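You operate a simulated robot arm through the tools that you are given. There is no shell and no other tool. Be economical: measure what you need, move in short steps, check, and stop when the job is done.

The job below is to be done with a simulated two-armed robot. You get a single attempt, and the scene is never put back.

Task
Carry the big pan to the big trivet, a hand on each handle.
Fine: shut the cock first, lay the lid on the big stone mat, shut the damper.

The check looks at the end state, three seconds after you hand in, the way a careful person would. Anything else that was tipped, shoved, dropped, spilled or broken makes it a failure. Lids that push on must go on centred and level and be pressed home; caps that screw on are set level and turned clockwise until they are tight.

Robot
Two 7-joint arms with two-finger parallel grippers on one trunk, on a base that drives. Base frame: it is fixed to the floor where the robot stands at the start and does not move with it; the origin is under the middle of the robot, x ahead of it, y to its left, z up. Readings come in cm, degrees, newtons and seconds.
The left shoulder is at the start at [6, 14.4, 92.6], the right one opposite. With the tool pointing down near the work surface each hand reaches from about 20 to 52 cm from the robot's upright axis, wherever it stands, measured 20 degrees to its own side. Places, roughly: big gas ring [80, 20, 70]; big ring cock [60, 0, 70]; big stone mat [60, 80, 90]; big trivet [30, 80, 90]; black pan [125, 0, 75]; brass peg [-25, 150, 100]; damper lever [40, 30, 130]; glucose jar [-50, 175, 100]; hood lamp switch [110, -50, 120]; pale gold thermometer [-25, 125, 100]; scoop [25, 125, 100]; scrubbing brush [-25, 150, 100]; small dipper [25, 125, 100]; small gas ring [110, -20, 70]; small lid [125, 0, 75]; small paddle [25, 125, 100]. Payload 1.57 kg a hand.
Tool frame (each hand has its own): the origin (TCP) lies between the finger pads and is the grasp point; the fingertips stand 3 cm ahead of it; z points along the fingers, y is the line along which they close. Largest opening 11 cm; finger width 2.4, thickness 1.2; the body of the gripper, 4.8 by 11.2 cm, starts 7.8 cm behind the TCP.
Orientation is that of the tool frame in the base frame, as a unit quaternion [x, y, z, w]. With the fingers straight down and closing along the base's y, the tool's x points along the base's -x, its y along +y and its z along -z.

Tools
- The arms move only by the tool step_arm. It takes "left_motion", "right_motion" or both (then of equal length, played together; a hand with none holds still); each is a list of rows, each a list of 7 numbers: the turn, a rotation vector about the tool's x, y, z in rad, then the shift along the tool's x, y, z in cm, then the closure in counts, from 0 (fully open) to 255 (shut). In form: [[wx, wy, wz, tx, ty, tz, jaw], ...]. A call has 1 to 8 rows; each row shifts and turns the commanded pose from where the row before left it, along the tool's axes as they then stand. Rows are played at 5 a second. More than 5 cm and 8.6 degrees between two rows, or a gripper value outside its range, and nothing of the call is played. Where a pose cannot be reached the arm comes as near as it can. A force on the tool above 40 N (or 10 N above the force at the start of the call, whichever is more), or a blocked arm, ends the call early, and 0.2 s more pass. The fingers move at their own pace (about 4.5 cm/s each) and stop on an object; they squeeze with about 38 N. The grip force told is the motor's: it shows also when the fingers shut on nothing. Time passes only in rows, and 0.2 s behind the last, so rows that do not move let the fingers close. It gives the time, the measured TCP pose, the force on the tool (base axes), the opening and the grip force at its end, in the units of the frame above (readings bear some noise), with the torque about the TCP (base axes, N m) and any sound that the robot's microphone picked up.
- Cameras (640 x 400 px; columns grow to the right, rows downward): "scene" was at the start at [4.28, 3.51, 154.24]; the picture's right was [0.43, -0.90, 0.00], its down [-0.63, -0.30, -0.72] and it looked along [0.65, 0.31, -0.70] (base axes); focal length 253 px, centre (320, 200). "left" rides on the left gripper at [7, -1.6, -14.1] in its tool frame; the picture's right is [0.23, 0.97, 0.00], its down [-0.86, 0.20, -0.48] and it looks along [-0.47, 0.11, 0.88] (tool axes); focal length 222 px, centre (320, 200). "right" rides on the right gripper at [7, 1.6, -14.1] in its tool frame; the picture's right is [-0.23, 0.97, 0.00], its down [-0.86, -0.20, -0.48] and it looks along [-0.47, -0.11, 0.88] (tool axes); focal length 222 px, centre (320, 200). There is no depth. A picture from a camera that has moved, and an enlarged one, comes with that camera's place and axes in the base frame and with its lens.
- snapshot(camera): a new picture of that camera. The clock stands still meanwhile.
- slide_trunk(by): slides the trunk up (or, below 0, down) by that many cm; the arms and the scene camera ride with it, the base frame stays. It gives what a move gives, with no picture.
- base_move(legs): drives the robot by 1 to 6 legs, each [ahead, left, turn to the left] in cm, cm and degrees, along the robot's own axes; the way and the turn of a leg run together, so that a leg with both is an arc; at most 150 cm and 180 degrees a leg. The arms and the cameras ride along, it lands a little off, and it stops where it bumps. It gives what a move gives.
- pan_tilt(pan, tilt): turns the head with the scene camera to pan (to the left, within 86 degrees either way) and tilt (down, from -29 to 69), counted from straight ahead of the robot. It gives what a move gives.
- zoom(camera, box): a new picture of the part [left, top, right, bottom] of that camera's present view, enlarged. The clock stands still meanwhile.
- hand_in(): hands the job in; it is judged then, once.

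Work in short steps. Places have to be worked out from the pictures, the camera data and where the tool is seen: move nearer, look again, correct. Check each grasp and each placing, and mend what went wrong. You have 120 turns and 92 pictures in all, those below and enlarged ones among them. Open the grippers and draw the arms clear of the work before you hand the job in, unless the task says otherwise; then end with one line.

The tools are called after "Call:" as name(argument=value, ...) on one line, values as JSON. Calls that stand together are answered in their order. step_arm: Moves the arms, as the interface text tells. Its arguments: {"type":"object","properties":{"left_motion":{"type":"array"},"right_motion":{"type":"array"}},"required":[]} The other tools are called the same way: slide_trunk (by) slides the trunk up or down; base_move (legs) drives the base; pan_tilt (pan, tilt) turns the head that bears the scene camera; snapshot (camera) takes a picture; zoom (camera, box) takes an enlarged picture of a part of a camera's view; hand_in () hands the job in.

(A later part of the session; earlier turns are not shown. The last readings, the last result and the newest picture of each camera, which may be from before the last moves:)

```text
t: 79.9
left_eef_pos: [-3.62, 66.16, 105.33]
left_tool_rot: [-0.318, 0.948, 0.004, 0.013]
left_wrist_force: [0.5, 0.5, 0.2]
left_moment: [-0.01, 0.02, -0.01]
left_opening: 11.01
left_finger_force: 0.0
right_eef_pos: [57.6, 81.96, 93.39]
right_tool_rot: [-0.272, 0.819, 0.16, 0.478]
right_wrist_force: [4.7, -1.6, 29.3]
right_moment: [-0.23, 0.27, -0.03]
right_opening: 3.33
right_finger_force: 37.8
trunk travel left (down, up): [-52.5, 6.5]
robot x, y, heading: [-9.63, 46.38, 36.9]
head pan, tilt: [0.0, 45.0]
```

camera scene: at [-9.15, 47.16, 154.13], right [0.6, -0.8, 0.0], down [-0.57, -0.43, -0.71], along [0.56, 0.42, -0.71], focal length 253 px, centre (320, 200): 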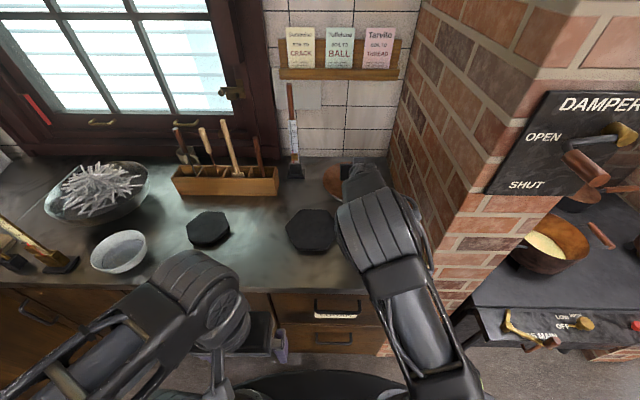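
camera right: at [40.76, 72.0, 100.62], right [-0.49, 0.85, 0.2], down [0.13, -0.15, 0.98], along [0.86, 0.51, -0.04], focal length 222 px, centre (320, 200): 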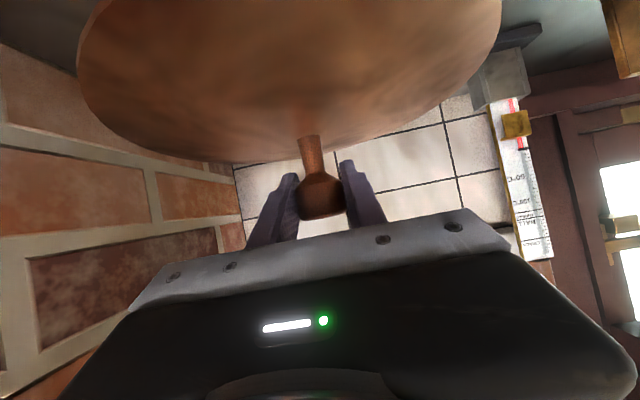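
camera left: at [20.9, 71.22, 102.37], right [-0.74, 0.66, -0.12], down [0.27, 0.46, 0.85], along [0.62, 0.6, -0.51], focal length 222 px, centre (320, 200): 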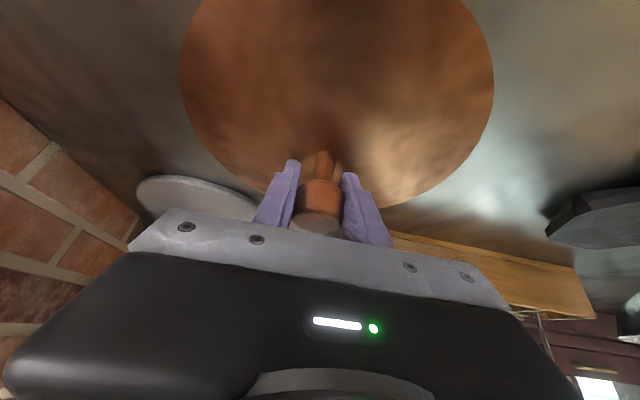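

Contact. I ease off 3 mm, open, and back out along the tool axis.

Call:
step_arm(right_motion=[[0, 0, 0, -0.26, 0, -0.15, 255], [0, 0, 0, 0, 0, 0, 60], [0, 0, 0, 0, 0, 0, 30], [0, 0, 0, 0, 0, 0, 30], [0, 0, 0, -0.5, 0, -3, 30], [0, 0, 0, -1, 0, -4, 30], [0, 0, 0, -1, 0, -4, 30], [0, 0, 0, -1, 0, -4, 30]])

Call:
base_move(legs=[[-20, 0, 0]])

Call:
snapshot(camera="scene")

```text
t: 81.7
left_eef_pos: [-3.55, 66.28, 105.4]
left_tool_rot: [-0.318, 0.948, 0.003, 0.013]
left_wrist_force: [-0.1, 0.3, 0.0]
left_moment: [0.01, 0.0, 0.02]
left_opening: 11.0
left_finger_force: 0.1
right_eef_pos: [48.62, 75.05, 103.64]
right_tool_rot: [-0.274, 0.821, 0.158, 0.475]
right_wrist_force: [-0.2, -0.1, 0.5]
right_moment: [-0.02, 0.0, 0.0]
right_opening: 9.69
right_finger_force: 0.1
trunk travel left (down, up): [-52.5, 6.5]
robot x, y, heading: [-9.7, 46.24, 37.3]
head pan, tilt: [0.0, 45.0]
```

```text
t: 83.3
left_eef_pos: [-19.53, 54.21, 105.36]
left_tool_rot: [-0.317, 0.948, 0.004, 0.012]
left_wrist_force: [-0.7, -0.4, -0.5]
left_moment: [0.06, -0.02, 0.02]
left_opening: 11.0
left_finger_force: 0.0
right_eef_pos: [32.89, 63.03, 103.62]
right_tool_rot: [-0.273, 0.821, 0.158, 0.475]
right_wrist_force: [-0.2, 0.1, -0.4]
right_moment: [0.0, -0.03, -0.03]
right_opening: 9.71
right_finger_force: 0.0
trunk travel left (down, up): [-52.5, 6.5]
robot x, y, heading: [-25.86, 33.64, 37.1]
head pan, tilt: [0.0, 45.0]
```

```text
34 pictures are left
camera scene: at [-21.89, 36.93, 154.14], right [0.6, -0.8, 0.0], down [-0.56, -0.43, -0.71], along [0.57, 0.43, -0.71], focal length 253 px, centre (320, 200)
```

scene: 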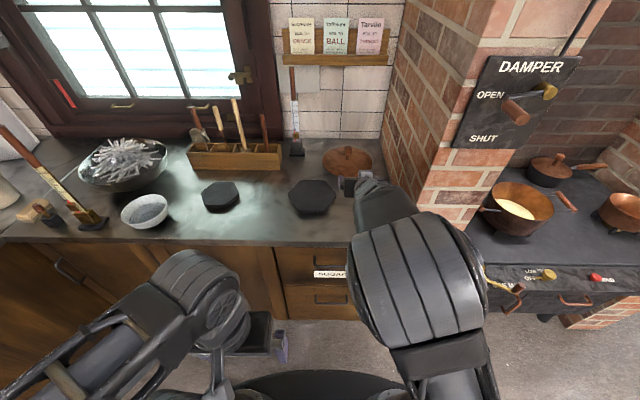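

The lid lies on the mat. Now the damper: the handle peg is at about n 48.7, l 7.5, z 133, and its pivot at l −1, z 134.6. I back off, drive right to stand before it, and raise the trunk.

Call:
base_move(legs=[[-22, 0, 0], [0, -20, 0]])

Call:
slide_trunk(by=6)

Call:
step_arm(right_motion=[[0, -0.131, 0, -1.5, 0, -2, 255], [0, -0.131, 0, -2, 0, -1, 255], [0, -0.131, 0, -2.5, 0, 0, 255], [0, -0.131, 0, -3, 0, 0, 255], [0, 0, 0, -4, 0, 0, 255], [0, 0, 0, -4, 0, 0, 255], [0, 0, 0, -4, 0, 0, 255], [0, 0, 0, 0, 0, 0, 255]])

Call:
pan_tilt(pan=-10, tilt=25)

Call:
snapshot(camera="scene")

```text
t: 86.2
left_eef_pos: [-25.12, 25.32, 105.31]
left_tool_rot: [-0.317, 0.948, 0.004, 0.012]
left_wrist_force: [1.7, 0.5, 0.4]
left_moment: [0.02, 0.01, -0.01]
left_opening: 10.99
left_finger_force: 0.1
right_eef_pos: [27.11, 34.04, 103.39]
right_tool_rot: [-0.273, 0.821, 0.159, 0.475]
right_wrist_force: [0.1, 0.0, -0.6]
right_moment: [0.0, 0.03, 0.02]
right_opening: 9.71
right_finger_force: 0.0
trunk travel left (down, up): [-52.5, 6.5]
robot x, y, heading: [-32.27, 4.84, 37.2]
head pan, tilt: [0.0, 45.0]
```

```text
t: 87.2
left_eef_pos: [-25.3, 25.34, 111.33]
left_tool_rot: [-0.317, 0.948, 0.003, 0.012]
left_wrist_force: [0.5, -1.1, -0.3]
left_moment: [0.01, -0.01, 0.0]
left_opening: 10.99
left_finger_force: 0.0
right_eef_pos: [26.96, 34.08, 109.57]
right_tool_rot: [-0.273, 0.821, 0.158, 0.475]
right_wrist_force: [-0.6, 0.1, 0.3]
right_moment: [-0.02, 0.02, 0.01]
right_opening: 9.7
right_finger_force: 0.0
trunk travel left (down, up): [-58.5, 0.5]
robot x, y, heading: [-31.92, 4.97, 37.1]
head pan, tilt: [0.0, 45.0]
```

```text
t: 89.0
left_eef_pos: [-25.25, 25.32, 111.26]
left_tool_rot: [-0.317, 0.948, 0.003, 0.013]
left_wrist_force: [0.3, -0.4, -0.2]
left_moment: [0.03, -0.01, 0.01]
left_opening: 11.01
left_finger_force: 0.0
right_eef_pos: [26.92, 33.79, 131.32]
right_tool_rot: [-0.223, 0.671, 0.223, 0.671]
right_wrist_force: [0.2, -0.2, -0.4]
right_moment: [-0.02, 0.02, 0.0]
right_opening: 0.0
right_finger_force: 21.3
trunk travel left (down, up): [-58.5, 0.5]
robot x, y, heading: [-31.5, 4.71, 36.8]
head pan, tilt: [0.0, 45.0]
```

```text
t: 89.8
left_eef_pos: [-25.22, 25.39, 111.3]
left_tool_rot: [-0.317, 0.948, 0.003, 0.011]
left_wrist_force: [0.2, -0.5, -0.4]
left_moment: [-0.01, -0.04, -0.03]
left_opening: 11.0
left_finger_force: 0.1
right_eef_pos: [27.03, 33.76, 131.33]
right_tool_rot: [-0.223, 0.67, 0.224, 0.672]
right_wrist_force: [0.3, 0.8, -0.1]
right_moment: [-0.01, 0.03, 0.02]
right_opening: 0.0
right_finger_force: 21.3
trunk travel left (down, up): [-58.5, 0.5]
robot x, y, heading: [-31.81, 4.92, 36.9]
head pan, tilt: [-10.0, 25.0]
```

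```text
33 pictures are left
camera scene: at [-25.91, 7.36, 163.19], right [0.45, -0.89, 0.0], down [-0.38, -0.19, -0.91], along [0.81, 0.41, -0.42], focal length 253 px, centre (320, 200)
```

scene: 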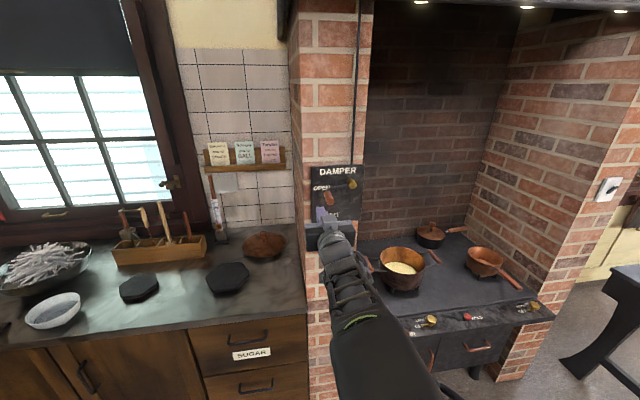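

The tool is now horizontal just before the lever. I enlarge to see the relation.

Call:
zoom(camera="scene", box=[290, 150, 390, 250])

Call:
snapshot(camera="right")

```text
4.00 times, centred on (340, 200) of scene
camera zoom: at [-25.91, 7.36, 163.19], right [0.45, -0.89, 0.0], down [-0.38, -0.19, -0.91], along [0.81, 0.41, -0.42], focal length 1013 px, centre (240, 200)
```

zoom: 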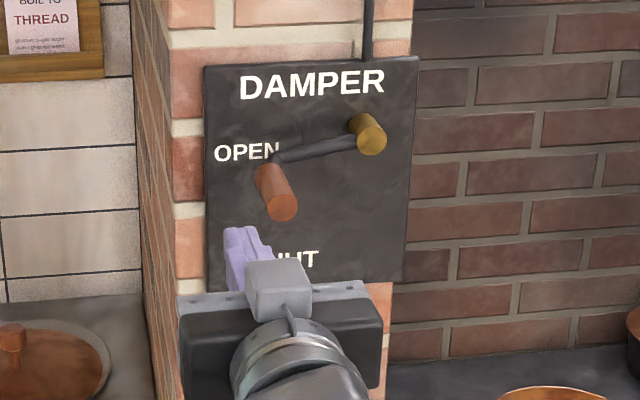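

```text
31 pictures are left
camera right: at [14.7, 26.7, 124.38], right [-0.58, 0.78, 0.23], down [-0.27, -0.45, 0.85], along [0.77, 0.44, 0.47], focal length 222 px, centre (320, 200)
```

right: 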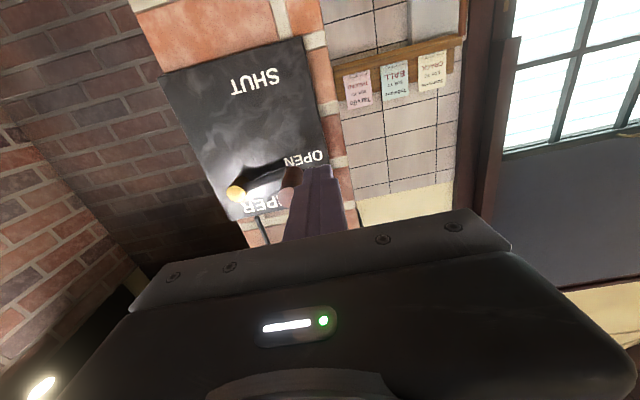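

The view shows that SHUT lies about 50° further down around the pivot. I raise the closed fingers above the peg and reach forward over it.

Call:
step_arm(right_motion=[[0, 0, 0, -3, 0, 0, 255], [0, 0, 0, -2.5, -1.5, 0, 255], [0, 0, 0, 0, -1.3, 0, 255], [0, 0, 0, 0, 0, 2.3, 255], [0, 0, 0, 0, 0, 2.3, 255], [0, 0, 0, 0, 0, 0, 255]])

Call:
zoom(camera="scene", box=[290, 150, 390, 250])

```text
t: 91.2
left_eef_pos: [-25.24, 25.29, 111.25]
left_tool_rot: [-0.318, 0.948, 0.003, 0.012]
left_wrist_force: [0.1, 1.0, -1.3]
left_moment: [-0.01, 0.02, -0.01]
left_opening: 11.03
left_finger_force: 0.1
right_eef_pos: [32.28, 34.35, 136.84]
right_tool_rot: [-0.223, 0.671, 0.223, 0.672]
right_wrist_force: [0.0, 0.3, 0.4]
right_moment: [-0.03, -0.02, 0.01]
right_opening: 0.01
right_finger_force: 21.4
trunk travel left (down, up): [-58.5, 0.5]
robot x, y, heading: [-31.75, 4.77, 37.0]
head pan, tilt: [-10.0, 25.0]
```

```text
4.00 times, centred on (340, 200) of scene
camera zoom: at [-25.95, 7.34, 163.2], right [0.45, -0.89, 0.0], down [-0.38, -0.19, -0.91], along [0.81, 0.41, -0.42], focal length 1013 px, centre (240, 200)
```

zoom: 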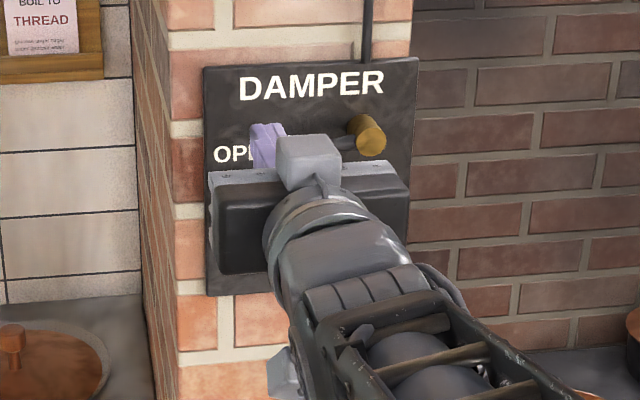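

I press the peg down along its arc toward SHUT.

Call:
step_arm(right_motion=[[0, 0, 0, 2.2, -0.4, 0, 255], [0, 0, 0, 1.6, -0.1, 0, 255], [0, 0, 0, 1.5, -0.4, 0, 255], [0, 0, 0, 1.3, -0.7, 0, 255], [0, 0, 0, 1.3, -0.9, 0, 255], [0, 0, 0, 0.7, -0.7, 0, 255], [0, 0, 0, 0, 0, 0, 255]])

Call:
snapshot(camera="right")

```text
t: 92.8
left_eef_pos: [-25.27, 25.38, 111.31]
left_tool_rot: [-0.317, 0.948, 0.002, 0.013]
left_wrist_force: [0.4, -0.7, -0.6]
left_moment: [0.03, 0.01, 0.0]
left_opening: 11.01
left_finger_force: 0.0
right_eef_pos: [34.03, 31.99, 128.21]
right_tool_rot: [-0.223, 0.67, 0.223, 0.671]
right_wrist_force: [-0.9, 0.3, 0.2]
right_moment: [0.0, 0.0, 0.01]
right_opening: 0.0
right_finger_force: 21.4
trunk travel left (down, up): [-58.5, 0.5]
robot x, y, heading: [-31.49, 5.31, 36.9]
head pan, tilt: [-10.0, 25.0]
```

```text
29 pictures are left
camera right: at [21.81, 24.89, 121.33], right [-0.58, 0.78, 0.23], down [-0.27, -0.45, 0.85], along [0.77, 0.44, 0.47], focal length 222 px, centre (320, 200)
```

right: 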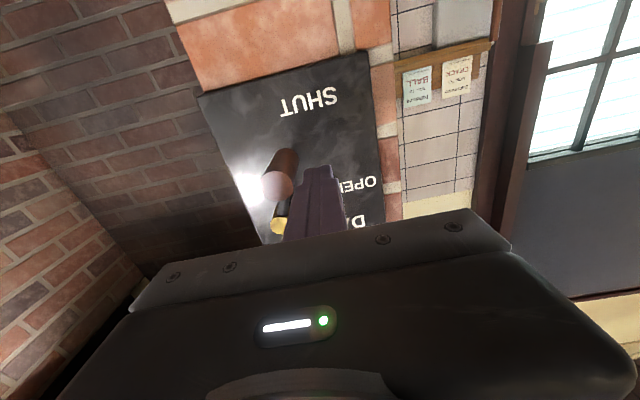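

The lever has swung well down. I draw the hand back left and check against the SHUT mark.

Call:
step_arm(right_motion=[[0, 0, 0, 0, 1.5, 0, 255], [0, 0, 0, 0, 2, -3, 255], [0, 0, 0, 0, 0, -4.5, 255], [0, 0, 0, 4, 0, -2, 255], [0, 0, 0, 4.5, 0, 0, 255], [0, 0, 0, 4.5, 0, 0, 255], [0, 0, 0, 0, 0, 0, 255]])

Call:
zoom(camera="scene", box=[290, 150, 390, 250])

```text
t: 94.4
left_eef_pos: [-25.34, 25.38, 111.45]
left_tool_rot: [-0.317, 0.948, 0.003, 0.012]
left_wrist_force: [0.1, -0.6, 0.3]
left_moment: [0.02, 0.0, 0.0]
left_opening: 11.0
left_finger_force: 0.0
right_eef_pos: [24.28, 29.14, 115.36]
right_tool_rot: [-0.223, 0.669, 0.225, 0.672]
right_wrist_force: [0.3, 0.2, 0.1]
right_moment: [-0.01, 0.02, 0.0]
right_opening: 0.0
right_finger_force: 21.1
trunk travel left (down, up): [-58.5, 0.5]
robot x, y, heading: [-31.64, 4.99, 37.1]
head pan, tilt: [-10.0, 25.0]
```

```text
4.00 times, centred on (340, 200) of scene
camera zoom: at [-25.94, 7.28, 163.2], right [0.45, -0.89, 0.0], down [-0.38, -0.19, -0.91], along [0.81, 0.41, -0.42], focal length 1013 px, centre (240, 200)
```

zoom: 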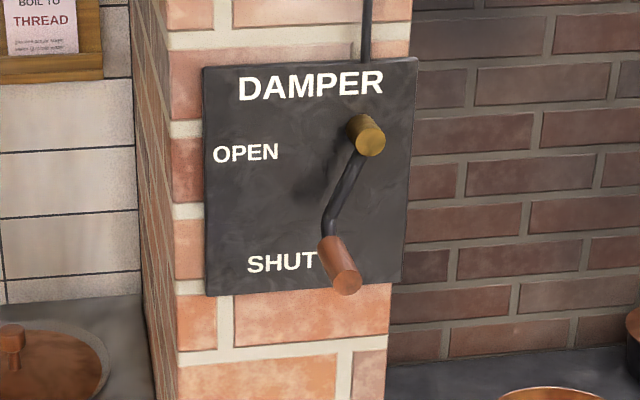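

The lever is near straight down beside SHUT. I feel whether it is at its stop by nudging the peg gently to the right.

Call:
step_arm(right_motion=[[0, 0, 0, -4, -1, 0, 255], [0, 0, 0, -4, -1, 0, 255], [0, 0, 0, -3, 0, 0, 255], [0, 0, 0, 0, 0, 4.8, 255], [0, 0, 0, 0, 0, 4.8, 255], [0, 0, 0, 0, -1.2, 0, 255], [0, 0, 0, 0, -1, 0, 255], [0, 0, 0, 0, 0, 0, 255]])

Call:
step_arm(right_motion=[[0, 0, 0, 0, -0.5, 0, 255], [0, 0, 0, 0, -0.5, 0, 255], [0, 0, 0, 0, 0, 0, 255]])

Call:
snapshot(camera="right")

```text
t: 96.2
left_eef_pos: [-25.33, 25.37, 111.34]
left_tool_rot: [-0.318, 0.948, 0.003, 0.012]
left_wrist_force: [0.0, -0.9, -0.2]
left_moment: [-0.01, -0.01, -0.01]
left_opening: 10.99
left_finger_force: 0.1
right_eef_pos: [34.51, 31.52, 126.21]
right_tool_rot: [-0.223, 0.67, 0.223, 0.672]
right_wrist_force: [-0.4, 1.5, 0.2]
right_moment: [0.03, 0.01, 0.0]
right_opening: 0.01
right_finger_force: 20.8
trunk travel left (down, up): [-58.5, 0.5]
robot x, y, heading: [-31.8, 4.99, 37.1]
head pan, tilt: [-10.0, 25.0]
```

```text
t: 97.0
left_eef_pos: [-25.11, 25.45, 111.36]
left_tool_rot: [-0.317, 0.948, 0.003, 0.012]
left_wrist_force: [-0.3, -0.5, 0.2]
left_moment: [0.03, 0.0, -0.02]
left_opening: 11.0
left_finger_force: 0.1
right_eef_pos: [35.26, 30.8, 126.31]
right_tool_rot: [-0.223, 0.671, 0.223, 0.671]
right_wrist_force: [-0.7, 0.9, -1.3]
right_moment: [0.05, 0.0, -0.01]
right_opening: 0.02
right_finger_force: 21.5
trunk travel left (down, up): [-58.5, 0.5]
robot x, y, heading: [-31.38, 5.42, 36.8]
head pan, tilt: [-10.0, 25.0]
```

```text
27 pictures are left
camera right: at [22.97, 23.58, 119.35], right [-0.58, 0.78, 0.23], down [-0.27, -0.45, 0.85], along [0.77, 0.44, 0.47], focal length 222 px, centre (320, 200)
```

right: 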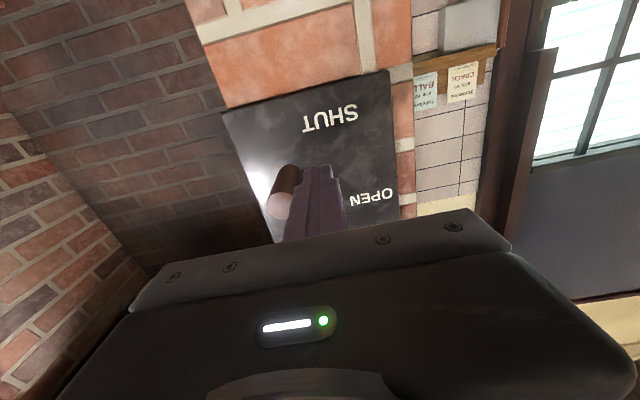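

Only about 1 N so far. I nudge 1 cm more.

Call:
step_arm(right_motion=[[0, 0, 0, 0, -0.5, 0, 255], [0, 0, 0, 0, -0.5, 0, 255], [0, 0, 0, 0, 0, 0, 255]])

Call:
step_arm(right_motion=[[0, 0, 0, 0, -0.5, 0, 255], [0, 0, 0, 0, -0.5, 0, 255], [0, 0, 0, 0, 0, 0, 255]])

```text
t: 97.8
left_eef_pos: [-25.21, 25.31, 111.39]
left_tool_rot: [-0.317, 0.948, 0.002, 0.012]
left_wrist_force: [-0.4, -0.2, -0.3]
left_moment: [-0.03, 0.02, 0.0]
left_opening: 11.02
left_finger_force: 0.0
right_eef_pos: [35.9, 29.8, 126.33]
right_tool_rot: [-0.223, 0.67, 0.223, 0.672]
right_wrist_force: [-1.4, 0.9, -1.1]
right_moment: [-0.02, 0.0, 0.01]
right_opening: 0.01
right_finger_force: 20.6
trunk travel left (down, up): [-58.5, 0.5]
robot x, y, heading: [-31.55, 4.83, 37.0]
head pan, tilt: [-10.0, 25.0]
```

```text
t: 98.6
left_eef_pos: [-25.37, 25.59, 111.26]
left_tool_rot: [-0.318, 0.948, 0.003, 0.012]
left_wrist_force: [-0.1, 0.0, 0.4]
left_moment: [-0.04, 0.03, -0.04]
left_opening: 11.0
left_finger_force: 0.1
right_eef_pos: [36.14, 29.43, 126.27]
right_tool_rot: [-0.225, 0.67, 0.224, 0.671]
right_wrist_force: [-10.9, 8.0, -5.4]
right_moment: [0.1, 0.06, -0.16]
right_opening: 0.0
right_finger_force: 22.2
trunk travel left (down, up): [-58.5, 0.5]
robot x, y, heading: [-31.63, 4.94, 37.1]
head pan, tilt: [-10.0, 25.0]
```

It has come against its stop (13 N). I withdraw and check.

Call:
step_arm(right_motion=[[0, 0, 0, 0, 1.5, 0, 255], [0, 0, 0, 0, 2, -3, 255], [0, 0, 0, 0, 0, -4.5, 255], [0, 0, 0, 4, 0, -2, 255], [0, 0, 0, 4.5, 0, 0, 0], [0, 0, 0, 4.5, 0, 0, 0], [0, 0, 0, 0, 0, 0, 0]])

Call:
snapshot(camera="scene")

```text
t: 100.2
left_eef_pos: [-25.27, 25.37, 111.36]
left_tool_rot: [-0.317, 0.948, 0.004, 0.011]
left_wrist_force: [0.1, -0.6, 0.1]
left_moment: [0.0, -0.02, -0.02]
left_opening: 11.02
left_finger_force: 0.1
right_eef_pos: [26.97, 25.89, 113.19]
right_tool_rot: [-0.223, 0.67, 0.224, 0.672]
right_wrist_force: [0.2, -0.2, 0.6]
right_moment: [-0.01, 0.0, 0.02]
right_opening: 6.77
right_finger_force: 0.0
trunk travel left (down, up): [-58.5, 0.5]
robot x, y, heading: [-31.84, 5.1, 36.9]
head pan, tilt: [-10.0, 25.0]
```

```text
26 pictures are left
camera scene: at [-25.96, 7.26, 163.2], right [0.45, -0.89, 0.0], down [-0.38, -0.19, -0.91], along [0.81, 0.41, -0.42], focal length 253 px, centre (320, 200)
```

scene: 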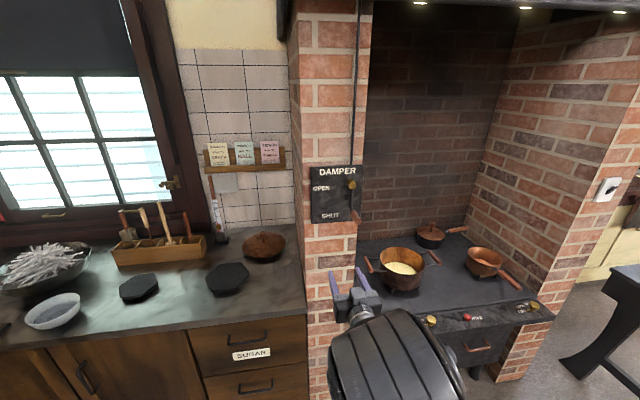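

The damper is shut at its stop. Now the pan: I set both hands at a 30° forward tilt, drive right in front of the stove, and lower the trunk so that I can later lift the pan level with the trunk itself.

Call:
step_arm(left_motion=[[0, -0.131, 0, -4.46, 1.1, 0.6, 0], [0, -0.131, 0, -4.35, 1.1, 1.16, 0], [0, -0.131, 0, -4.16, 1.1, 1.7, 0], [0, -0.131, 0, -3.9, 1.1, 2.25, 0], [0, 0, 0, 0, 0, 0, 0], [0, 0, 0, 0, 0, 0, 0], [0, 0, 0, 0, 0, 0, 0], [0, 0, 0, 0, 0, 0, 0]], right_motion=[[0, 0.131, 0, 0.35, 0, -2.48, 0], [0, 0.131, 0, 0.65, 0, -2.4, 0], [0, 0.131, 0, 0.98, 0, -2.3, 0], [0, 0.131, 0, 1.25, 0, -2.17, 0], [0, 0.131, 0, 1.54, 0, -1.97, 0], [0, 0.131, 0, 1.77, 0, -1.77, 0], [0, 0.131, 0, 2, 0, -1.5, 0], [0, 0.131, 0, 2.17, 0, -1.25, 0]])

Call:
base_move(legs=[[0, -57.5, 0], [12, 0, 0]])

Call:
slide_trunk(by=-8)

Call:
pan_tilt(pan=0, tilt=45)

Call:
snapshot(camera="scene")

```text
t: 102.0
left_eef_pos: [-12.3, 39.91, 110.84]
left_tool_rot: [-0.305, 0.913, 0.085, 0.256]
left_wrist_force: [-0.5, 0.7, 0.6]
left_moment: [-0.06, 0.01, -0.02]
left_opening: 10.99
left_finger_force: 0.1
left hand out of reach, approached as far as the arm can: row 1, 2, 3, 4
right_eef_pos: [11.38, 14.69, 110.64]
right_tool_rot: [-0.304, 0.917, 0.081, 0.245]
right_wrist_force: [0.1, -0.1, 0.3]
right_moment: [0.02, 0.0, 0.02]
right_opening: 11.01
right_finger_force: 0.0
right hand out of reach, approached as far as the arm can: row 3
trunk travel left (down, up): [-58.5, 0.5]
robot x, y, heading: [-31.67, 5.21, 37.2]
head pan, tilt: [-10.0, 25.0]
```

```text
t: 106.2
left_eef_pos: [32.26, 0.56, 110.74]
left_tool_rot: [-0.303, 0.914, 0.084, 0.255]
left_wrist_force: [0.1, 0.1, -0.2]
left_moment: [0.01, 0.0, -0.03]
left_opening: 10.99
left_finger_force: 0.1
right_eef_pos: [55.92, -24.79, 110.46]
right_tool_rot: [-0.302, 0.917, 0.081, 0.246]
right_wrist_force: [0.0, 0.8, 0.0]
right_moment: [-0.03, 0.01, 0.0]
right_opening: 10.97
right_finger_force: 0.1
trunk travel left (down, up): [-58.5, 0.5]
robot x, y, heading: [12.65, -34.07, 36.4]
head pan, tilt: [-10.0, 25.0]
```

```text
t: 107.3
left_eef_pos: [32.26, 0.47, 102.99]
left_tool_rot: [-0.302, 0.914, 0.085, 0.256]
left_wrist_force: [-0.5, -0.1, -0.6]
left_moment: [0.04, 0.01, -0.01]
left_opening: 10.97
left_finger_force: 0.2
right_eef_pos: [55.79, -24.86, 102.81]
right_tool_rot: [-0.302, 0.917, 0.081, 0.247]
right_wrist_force: [0.3, -0.4, -0.1]
right_moment: [0.03, -0.06, -0.03]
right_opening: 11.02
right_finger_force: 0.0
trunk travel left (down, up): [-50.5, 8.5]
robot x, y, heading: [12.65, -34.41, 36.6]
head pan, tilt: [-10.0, 25.0]
```

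```text
t: 108.2
left_eef_pos: [32.19, 0.5, 102.86]
left_tool_rot: [-0.302, 0.914, 0.085, 0.257]
left_wrist_force: [-0.4, 0.2, -0.2]
left_moment: [-0.02, 0.0, 0.01]
left_opening: 11.0
left_finger_force: 0.0
right_eef_pos: [55.84, -24.9, 102.73]
right_tool_rot: [-0.301, 0.917, 0.081, 0.247]
right_wrist_force: [0.2, 0.1, -1.0]
right_moment: [-0.01, -0.01, -0.01]
right_opening: 11.03
right_finger_force: 0.0
trunk travel left (down, up): [-50.5, 8.5]
robot x, y, heading: [12.76, -34.06, 36.4]
head pan, tilt: [0.0, 45.0]
```

```text
25 pictures are left
camera scene: at [16.7, -31.22, 152.14], right [0.6, -0.8, 0.0], down [-0.57, -0.42, -0.71], along [0.57, 0.42, -0.71], focal length 253 px, centre (320, 200)
```

scene: 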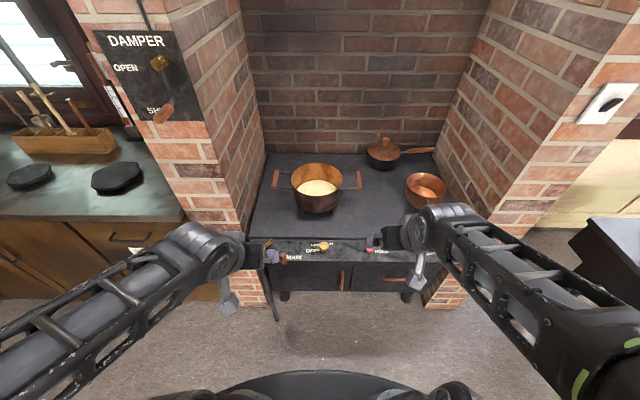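

Everything is in place. I drive 25 cm ahead to working distance and look at the handles.

Call:
base_move(legs=[[25, 0.5, 0.5]])

Call:
snapshot(camera="left")

Call:
snapshot(camera="right")

Call:
zoom(camera="scene", box=[220, 150, 420, 275])

```text
t: 110.0
left_eef_pos: [51.94, 15.88, 102.82]
left_tool_rot: [-0.304, 0.914, 0.085, 0.255]
left_wrist_force: [-0.6, -0.2, -0.5]
left_moment: [-0.02, 0.0, 0.0]
left_opening: 11.02
left_finger_force: 0.0
right_eef_pos: [75.69, -9.27, 102.53]
right_tool_rot: [-0.303, 0.917, 0.081, 0.246]
right_wrist_force: [0.0, 0.7, -0.7]
right_moment: [0.0, 0.04, 0.0]
right_opening: 11.01
right_finger_force: 0.0
trunk travel left (down, up): [-50.5, 8.5]
robot x, y, heading: [32.5, -19.06, 36.8]
head pan, tilt: [0.0, 45.0]
```

```text
24 pictures are left
camera left: at [42.34, 6.69, 111.32], right [-0.74, 0.66, -0.12], down [0.27, 0.45, 0.85], along [0.62, 0.6, -0.51], focal length 222 px, centre (320, 200)
```

left: 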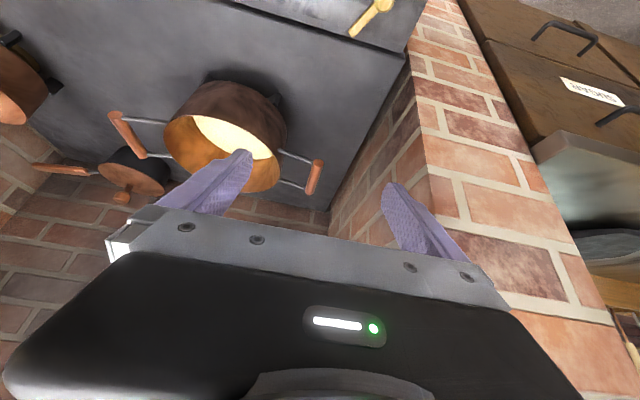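

```text
23 pictures are left
camera right: at [64.12, -15.74, 111.46], right [-0.42, 0.9, 0.11], down [0.52, 0.14, 0.84], along [0.74, 0.41, -0.53], focal length 222 px, centre (320, 200)
```

right: 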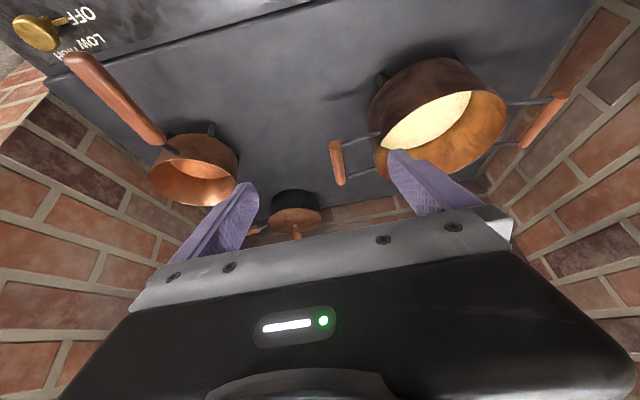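

```text
3.20 times, centred on (320, 212) of scene
camera zoom: at [36.56, -15.78, 152.13], right [0.6, -0.8, 0.0], down [-0.57, -0.42, -0.71], along [0.57, 0.42, -0.71], focal length 810 px, centre (320, 160)
```

zoom: 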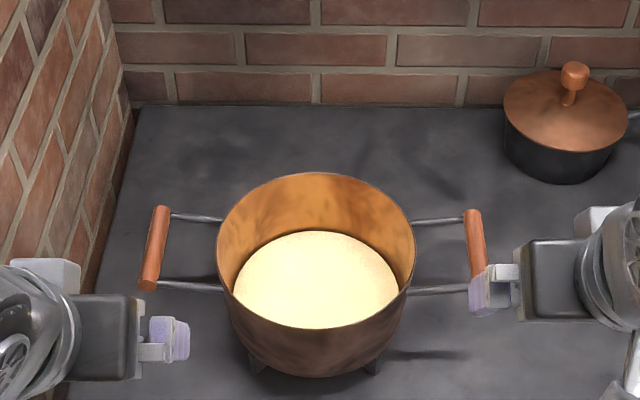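

The bars are at n≈73.2, z≈85.3, l≈−17.4 on the left and −51.3 on the right. I bring both hands forward above them with the fingers partly closed to 6 cm.

Call:
step_arm(left_motion=[[0, 0, 0, -2.69, 0.2, 2.71, 115], [0, 0, 0, -2.69, 0.2, 2.71, 115], [0, 0, 0, -2.69, 0.2, 2.71, 115], [0, 0, 0, -2.69, 0.2, 2.71, 115], [0, 0, 0, -2.69, 0.2, 2.71, 115], [0, 0, 0, -2.69, 0.2, 2.71, 115], [0, 0, 0, 0, 0, 0, 115]], right_motion=[[0, 0, 0, -2.12, 0.27, 2.39, 115], [0, 0, 0, -2.12, 0.27, 2.39, 115], [0, 0, 0, -2.12, 0.27, 2.39, 115], [0, 0, 0, -2.12, 0.27, 2.39, 115], [0, 0, 0, -2.12, 0.27, 2.39, 115], [0, 0, 0, -2.12, 0.27, 2.39, 115], [0, 0, 0, 0, 0, 0, 115]])

Call:
snapshot(camera="left")

Call:
snapshot(camera="right")

```text
t: 111.6
left_eef_pos: [68.94, 30.17, 97.44]
left_tool_rot: [-0.304, 0.914, 0.086, 0.256]
left_wrist_force: [-0.8, -0.4, 0.2]
left_moment: [-0.02, 0.02, -0.01]
left_opening: 6.04
left_finger_force: 0.0
right_eef_pos: [89.19, 2.83, 96.6]
right_tool_rot: [-0.304, 0.917, 0.082, 0.247]
right_wrist_force: [-0.3, -0.7, -0.3]
right_moment: [0.02, -0.01, 0.0]
right_opening: 6.05
right_finger_force: 0.0
trunk travel left (down, up): [-50.5, 8.5]
robot x, y, heading: [32.53, -18.83, 36.6]
head pan, tilt: [0.0, 45.0]
```

```text
21 pictures are left
camera left: at [59.38, 20.91, 105.83], right [-0.74, 0.66, -0.12], down [0.27, 0.45, 0.85], along [0.62, 0.6, -0.51], focal length 222 px, centre (320, 200)
```

left: 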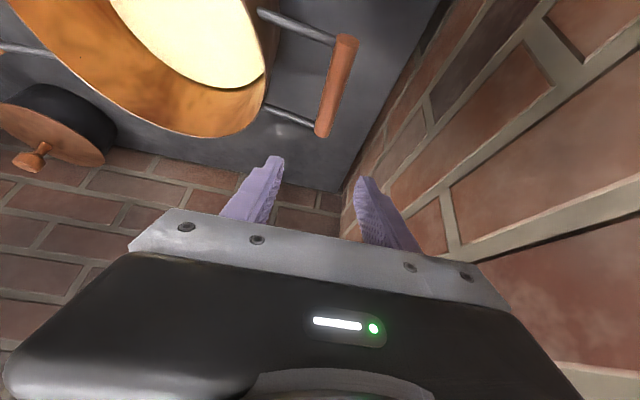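

```text
20 pictures are left
camera right: at [77.72, -3.66, 105.37], right [-0.42, 0.9, 0.11], down [0.52, 0.14, 0.84], along [0.74, 0.42, -0.53], focal length 222 px, centre (320, 200)
```

right: 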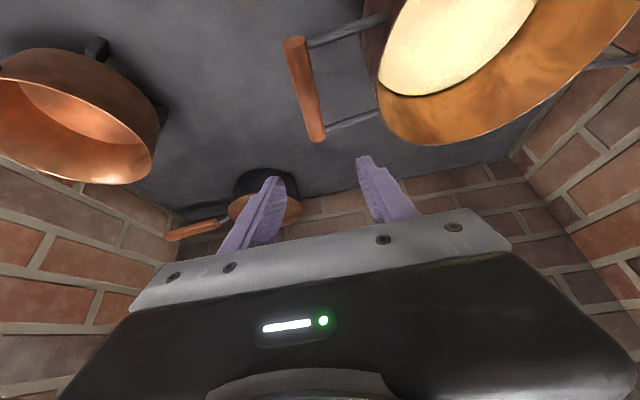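

Both hands are over their bars. I lower straight down so that the bars come between the pads.

Call:
step_arm(left_motion=[[0, 0, 0, 1.54, 0, 2.54, 115], [0, 0, 0, 1.54, 0, 2.54, 115], [0, 0, 0, 1.54, 0, 2.54, 115], [0, 0, 0, 1.54, 0, 2.54, 115], [0, 0, 0, 0, 0, 0, 115]], right_motion=[[0, 0, 0, 1.39, 0, 2.4, 115], [0, 0, 0, 1.39, 0, 2.4, 115], [0, 0, 0, 1.39, 0, 2.4, 115], [0, 0, 0, 1.39, 0, 2.4, 115], [0, 0, 0, 0, 0, 0, 115]])

Call:
snapshot(camera="left")

Call:
snapshot(camera="right")

```text
t: 112.8
left_eef_pos: [69.07, 30.25, 85.46]
left_tool_rot: [-0.304, 0.914, 0.085, 0.256]
left_wrist_force: [-0.2, 0.5, 0.4]
left_moment: [0.02, 0.0, 0.01]
left_opening: 6.05
left_finger_force: 0.0
right_eef_pos: [89.11, 2.75, 85.6]
right_tool_rot: [-0.304, 0.917, 0.081, 0.247]
right_wrist_force: [0.0, 0.4, -0.6]
right_moment: [0.01, 0.0, -0.05]
right_opening: 6.01
right_finger_force: 0.1
trunk travel left (down, up): [-50.5, 8.5]
robot x, y, heading: [32.56, -19.0, 36.9]
head pan, tilt: [0.0, 45.0]
```

```text
19 pictures are left
camera left: at [59.42, 21.02, 93.91], right [-0.74, 0.66, -0.12], down [0.27, 0.45, 0.85], along [0.62, 0.6, -0.51], focal length 222 px, centre (320, 200)
```

left: 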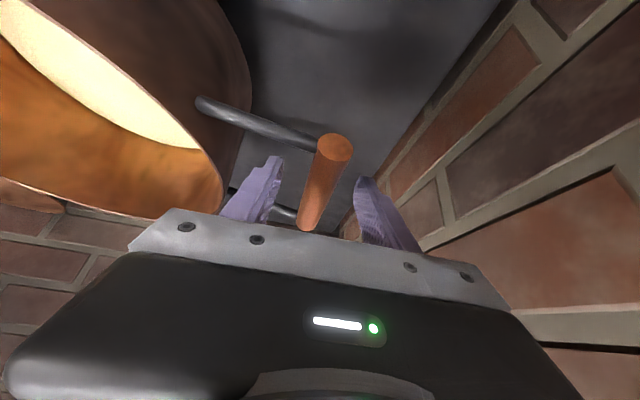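

```text
18 pictures are left
camera right: at [77.58, -3.65, 94.39], right [-0.42, 0.9, 0.11], down [0.52, 0.14, 0.84], along [0.74, 0.41, -0.53], focal length 222 px, centre (320, 200)
```

right: 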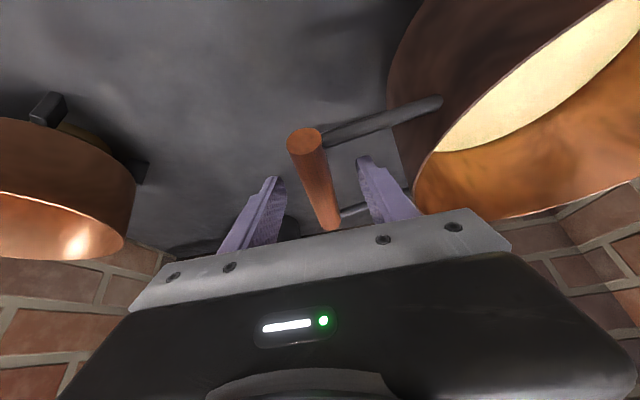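

Both bars sit between the fingers. I close both grips together.

Call:
step_arm(left_motion=[[0, 0, 0, 0, 0, 0, 255], [0, 0, 0, 0, 0, 0, 255], [0, 0, 0, 0, 0, 0, 255], [0, 0, 0, 0, 0, 0, 255], [0, 0, 0, 0, 0, 0, 255], [0, 0, 0, 0, 0, 0, 255]], right_motion=[[0, 0, 0, 0, 0, 0, 255], [0, 0, 0, 0, 0, 0, 255], [0, 0, 0, 0, 0, 0, 255], [0, 0, 0, 0, 0, 0, 255], [0, 0, 0, 0, 0, 0, 255], [0, 0, 0, 0, 0, 0, 255]])

```text
t: 114.2
left_eef_pos: [69.17, 30.12, 85.48]
left_tool_rot: [-0.303, 0.914, 0.085, 0.256]
left_wrist_force: [1.7, -10.0, 0.6]
left_moment: [0.11, -0.29, -0.73]
left_opening: 1.97
left_finger_force: 33.6
right_eef_pos: [89.0, 2.93, 85.58]
right_tool_rot: [-0.304, 0.917, 0.082, 0.245]
right_wrist_force: [-0.1, 7.5, -0.2]
right_moment: [-0.08, 0.15, -0.95]
right_opening: 2.0
right_finger_force: 33.6
trunk travel left (down, up): [-50.5, 8.5]
robot x, y, heading: [32.41, -18.47, 36.7]
head pan, tilt: [0.0, 45.0]
```

Both are gripped at 2.0 cm. I lift a little with the trunk, which keeps the pan level, and read the loads.

Call:
slide_trunk(by=2.5)

Call:
zoom(camera="scene", box=[220, 130, 420, 255])

```text
t: 114.9
left_eef_pos: [69.12, 30.31, 87.74]
left_tool_rot: [-0.304, 0.914, 0.084, 0.256]
left_wrist_force: [3.0, -12.2, -6.7]
left_moment: [-0.01, 0.18, -0.66]
left_opening: 1.99
left_finger_force: 34.1
right_eef_pos: [89.16, 2.97, 88.01]
right_tool_rot: [-0.303, 0.917, 0.081, 0.246]
right_wrist_force: [-3.8, 13.0, -5.3]
right_moment: [0.11, -0.1, -0.91]
right_opening: 1.97
right_finger_force: 33.7
trunk travel left (down, up): [-53.0, 6.0]
robot x, y, heading: [32.28, -18.64, 37.0]
head pan, tilt: [0.0, 45.0]
```

```text
3.20 times, centred on (320, 192) of scene
camera zoom: at [36.6, -15.74, 154.62], right [0.6, -0.8, 0.0], down [-0.57, -0.42, -0.71], along [0.57, 0.42, -0.71], focal length 810 px, centre (320, 224)
```

zoom: 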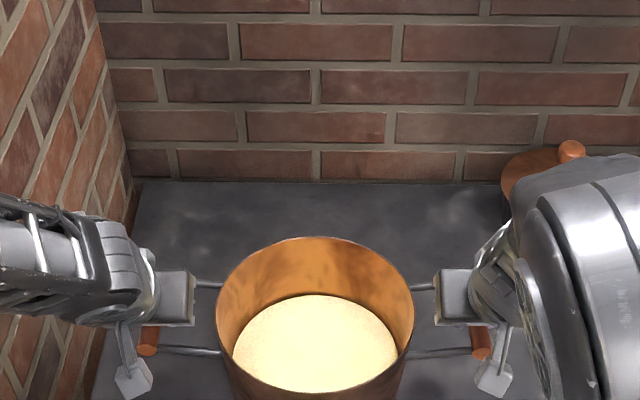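

The pan is off the ring, at about 6 N a hand. I raise both arms together 8 cm, and then the trunk by 5.5 cm.

Call:
step_arm(left_motion=[[0, 0, 0, -0.518, 0, -0.855, 255], [0, 0, 0, -0.518, 0, -0.855, 255], [0, 0, 0, -0.518, 0, -0.855, 255], [0, 0, 0, -0.518, 0, -0.855, 255], [0, 0, 0, -0.518, 0, -0.855, 255], [0, 0, 0, -0.518, 0, -0.855, 255], [0, 0, 0, -0.518, 0, -0.855, 255], [0, 0, 0, -0.518, 0, -0.855, 255]], right_motion=[[0, 0, 0, -0.5, 0, -0.866, 255], [0, 0, 0, -0.5, 0, -0.866, 255], [0, 0, 0, -0.5, 0, -0.866, 255], [0, 0, 0, -0.5, 0, -0.866, 255], [0, 0, 0, -0.5, 0, -0.866, 255], [0, 0, 0, -0.5, 0, -0.866, 255], [0, 0, 0, -0.5, 0, -0.866, 255], [0, 0, 0, -0.5, 0, -0.866, 255]])

Call:
slide_trunk(by=5.5)

Call:
snapshot(camera="scene")

```text
t: 116.7
left_eef_pos: [69.06, 30.29, 96.02]
left_tool_rot: [-0.304, 0.914, 0.084, 0.255]
left_wrist_force: [8.3, -20.1, -6.5]
left_moment: [-0.08, 0.07, -0.86]
left_opening: 1.99
left_finger_force: 33.9
right_eef_pos: [88.99, 2.85, 96.17]
right_tool_rot: [-0.304, 0.917, 0.082, 0.245]
right_wrist_force: [-8.7, 19.5, -7.2]
right_moment: [0.03, -0.05, -0.83]
right_opening: 1.98
right_finger_force: 33.4
trunk travel left (down, up): [-53.0, 6.0]
robot x, y, heading: [32.68, -19.01, 36.7]
head pan, tilt: [0.0, 45.0]
```

```text
t: 117.6
left_eef_pos: [69.22, 30.14, 101.49]
left_tool_rot: [-0.303, 0.914, 0.084, 0.256]
left_wrist_force: [10.4, -21.1, -6.4]
left_moment: [-0.04, -0.02, -0.75]
left_opening: 1.99
left_finger_force: 34.1
right_eef_pos: [88.97, 2.9, 101.65]
right_tool_rot: [-0.304, 0.917, 0.082, 0.245]
right_wrist_force: [-9.7, 21.9, -6.3]
right_moment: [0.06, 0.05, -0.89]
right_opening: 2.01
right_finger_force: 33.9
trunk travel left (down, up): [-58.5, 0.5]
robot x, y, heading: [32.78, -18.72, 36.7]
head pan, tilt: [0.0, 45.0]
```

```text
16 pictures are left
camera scene: at [36.6, -15.74, 160.12], right [0.6, -0.8, 0.0], down [-0.57, -0.42, -0.71], along [0.57, 0.42, -0.71], focal length 253 px, centre (320, 200)
```

scene: 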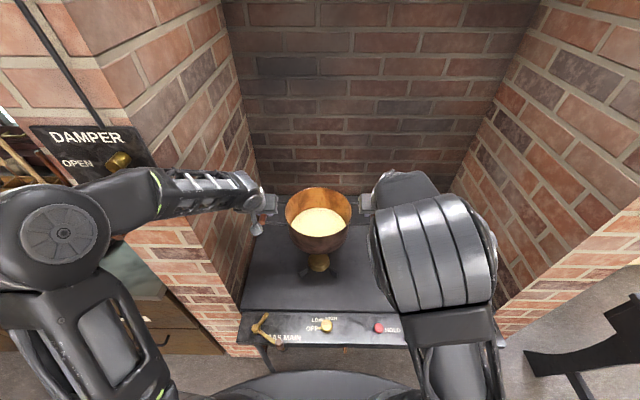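

The pan hangs level, but the hands pull apart with about 23 N. I relieve that by bringing them 2.5 mm closer each, then back straight out 45 cm.

Call:
step_arm(left_motion=[[0, 0, 0, 0, -0.12, 0, 255], [0, 0, 0, 0, -0.13, 0, 255], [0, 0, 0, 0, 0, 0, 255]], right_motion=[[0, 0, 0, 0, 0.12, 0, 255], [0, 0, 0, 0, 0.13, 0, 255], [0, 0, 0, 0, 0, 0, 255]])

Call:
base_move(legs=[[-45, 0, 0]])

Call:
snapshot(camera="scene")

```text
t: 118.4
left_eef_pos: [69.24, 30.43, 101.47]
left_tool_rot: [-0.305, 0.914, 0.085, 0.254]
left_wrist_force: [2.7, -11.1, -4.7]
left_moment: [0.16, -0.47, -0.9]
left_opening: 1.99
left_finger_force: 34.0
right_eef_pos: [89.13, 2.96, 101.61]
right_tool_rot: [-0.303, 0.917, 0.081, 0.246]
right_wrist_force: [-2.6, 10.5, -7.6]
right_moment: [-0.36, 0.4, -0.84]
right_opening: 1.97
right_finger_force: 34.0
trunk travel left (down, up): [-58.5, 0.5]
robot x, y, heading: [32.3, -18.84, 37.3]
head pan, tilt: [0.0, 45.0]
```

```text
t: 121.2
left_eef_pos: [32.49, 3.05, 101.45]
left_tool_rot: [-0.307, 0.913, 0.085, 0.254]
left_wrist_force: [-11.1, 6.1, -7.1]
left_moment: [-0.13, 0.21, -0.83]
left_opening: 2.01
left_finger_force: 34.1
right_eef_pos: [52.62, -23.93, 101.78]
right_tool_rot: [-0.307, 0.916, 0.081, 0.246]
right_wrist_force: [10.0, -6.3, -5.4]
right_moment: [0.12, -0.15, -0.77]
right_opening: 1.98
right_finger_force: 33.6
trunk travel left (down, up): [-58.5, 0.5]
robot x, y, heading: [-3.69, -46.3, 37.2]
head pan, tilt: [0.0, 45.0]
```

```text
15 pictures are left
camera scene: at [0.25, -43.09, 160.13], right [0.6, -0.8, 0.0], down [-0.56, -0.43, -0.71], along [0.56, 0.43, -0.71], focal length 253 px, centre (320, 200)
```

scene: 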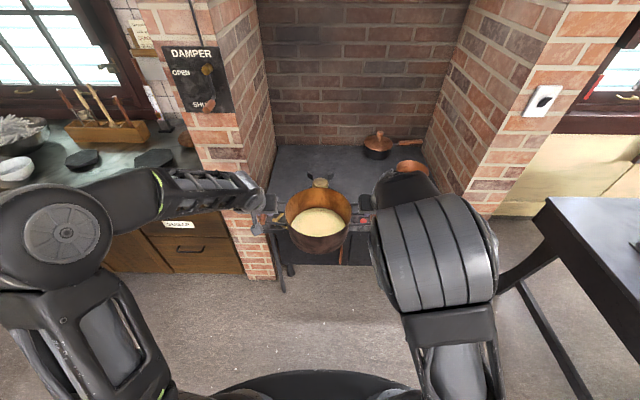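

The pan is clear of the stove. I drive left 80 cm along the front of the counter and then look.

Call:
base_move(legs=[[0, 80, 0]])

Call:
snapshot(camera="scene")

```text
t: 125.4
left_eef_pos: [-16.06, 66.63, 101.45]
left_tool_rot: [-0.313, 0.911, 0.087, 0.254]
left_wrist_force: [-3.9, -2.9, -4.8]
left_moment: [0.07, -0.22, -0.87]
left_opening: 1.99
left_finger_force: 33.5
right_eef_pos: [4.04, 39.7, 101.6]
right_tool_rot: [-0.31, 0.915, 0.082, 0.246]
right_wrist_force: [3.9, 2.9, -6.2]
right_moment: [-0.18, 0.14, -0.8]
right_opening: 1.98
right_finger_force: 33.7
trunk travel left (down, up): [-58.5, 0.5]
robot x, y, heading: [-52.15, 16.76, 38.0]
head pan, tilt: [0.0, 45.0]
```

```text
14 pictures are left
camera scene: at [-48.08, 20.15, 160.13], right [0.61, -0.79, 0.0], down [-0.56, -0.43, -0.71], along [0.56, 0.43, -0.71], focal length 253 px, centre (320, 200)
```

scene: 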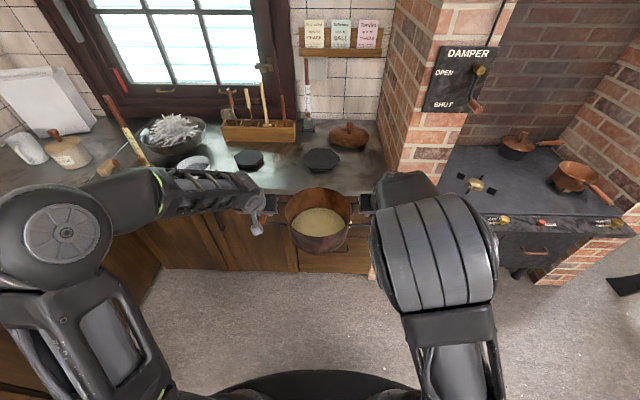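

The trivet is ahead at n≈72.5, l≈45.8, and the pan hangs at n≈27, l≈46. I drive 38 cm ahead while correcting the 1° heading error.

Call:
base_move(legs=[[0, 0, -1], [38, 0, 0]])

Call:
snapshot(camera="scene")

Call:
snapshot(camera="left")

```text
t: 128.2
left_eef_pos: [15.32, 89.03, 101.4]
left_tool_rot: [-0.305, 0.914, 0.086, 0.255]
left_wrist_force: [-4.0, -3.3, -6.1]
left_moment: [-0.13, 0.26, -0.86]
left_opening: 1.97
left_finger_force: 33.7
right_eef_pos: [35.2, 61.59, 101.59]
right_tool_rot: [-0.302, 0.917, 0.08, 0.246]
right_wrist_force: [4.1, 4.1, -5.8]
right_moment: [0.18, -0.2, -0.79]
right_opening: 1.98
right_finger_force: 33.2
trunk travel left (down, up): [-58.5, 0.5]
robot x, y, heading: [-21.51, 39.64, 37.0]
head pan, tilt: [0.0, 45.0]
```

```text
13 pictures are left
camera scene: at [-17.26, 42.95, 160.12], right [0.6, -0.8, 0.0], down [-0.57, -0.42, -0.71], along [0.57, 0.42, -0.71], focal length 253 px, centre (320, 200)
```

scene: 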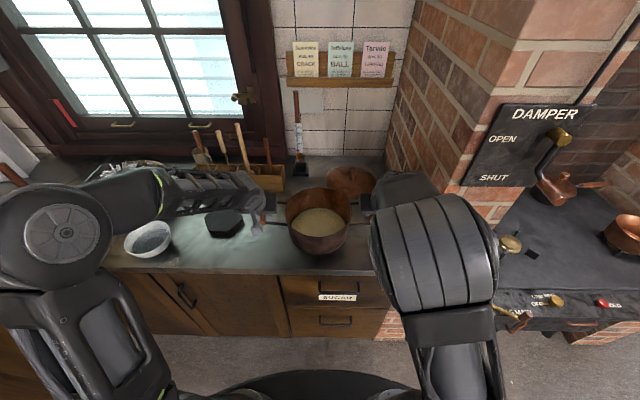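

```text
12 pictures are left
camera left: at [5.75, 79.69, 109.92], right [-0.74, 0.66, -0.12], down [0.27, 0.45, 0.85], along [0.62, 0.6, -0.51], focal length 222 px, centre (320, 200)
```

left: 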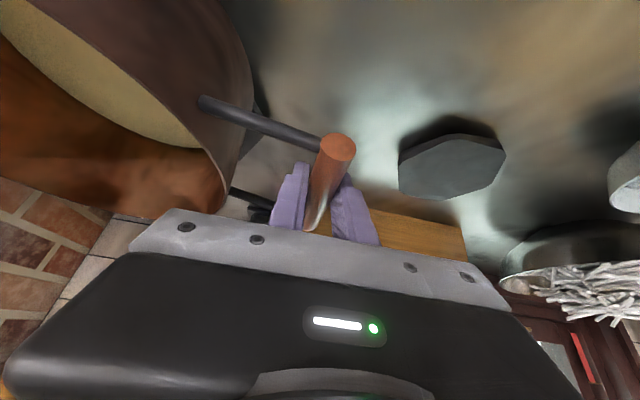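

I need about 7 cm more ahead and 0.9 cm to the left. I make a final drive.

Call:
base_move(legs=[[6.9, 0.9, 0]])

Call:
zoom(camera="scene", box=[220, 150, 440, 290])

Call:
snapshot(camera="right")

```text
t: 129.2
left_eef_pos: [20.34, 93.82, 101.23]
left_tool_rot: [-0.304, 0.914, 0.085, 0.254]
left_wrist_force: [-2.8, -2.5, -6.3]
left_moment: [-0.07, 0.11, -0.85]
left_opening: 1.98
left_finger_force: 34.1
right_eef_pos: [40.32, 66.53, 101.57]
right_tool_rot: [-0.302, 0.917, 0.08, 0.246]
right_wrist_force: [4.2, 3.5, -6.4]
right_moment: [0.07, -0.14, -0.7]
right_opening: 1.97
right_finger_force: 34.0
trunk travel left (down, up): [-58.5, 0.5]
robot x, y, heading: [-16.37, 44.36, 37.0]
head pan, tilt: [0.0, 45.0]
```

```text
2.86 times, centred on (330, 220) of scene
camera zoom: at [-12.18, 47.91, 160.12], right [0.6, -0.8, 0.0], down [-0.57, -0.42, -0.71], along [0.56, 0.42, -0.71], focal length 724 px, centre (291, 143)
```

zoom: 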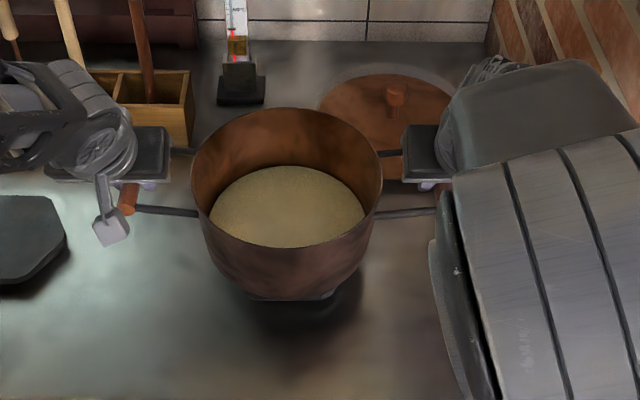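

```text
10 pictures are left
camera right: at [28.77, 60.16, 110.36], right [-0.42, 0.9, 0.11], down [0.52, 0.14, 0.84], along [0.74, 0.41, -0.53], focal length 222 px, centre (320, 200)
```

right: 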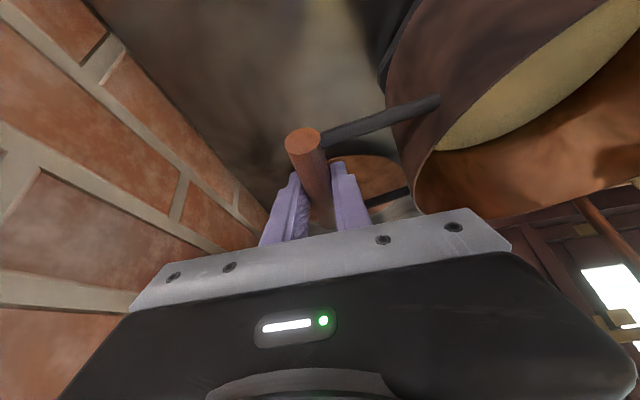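

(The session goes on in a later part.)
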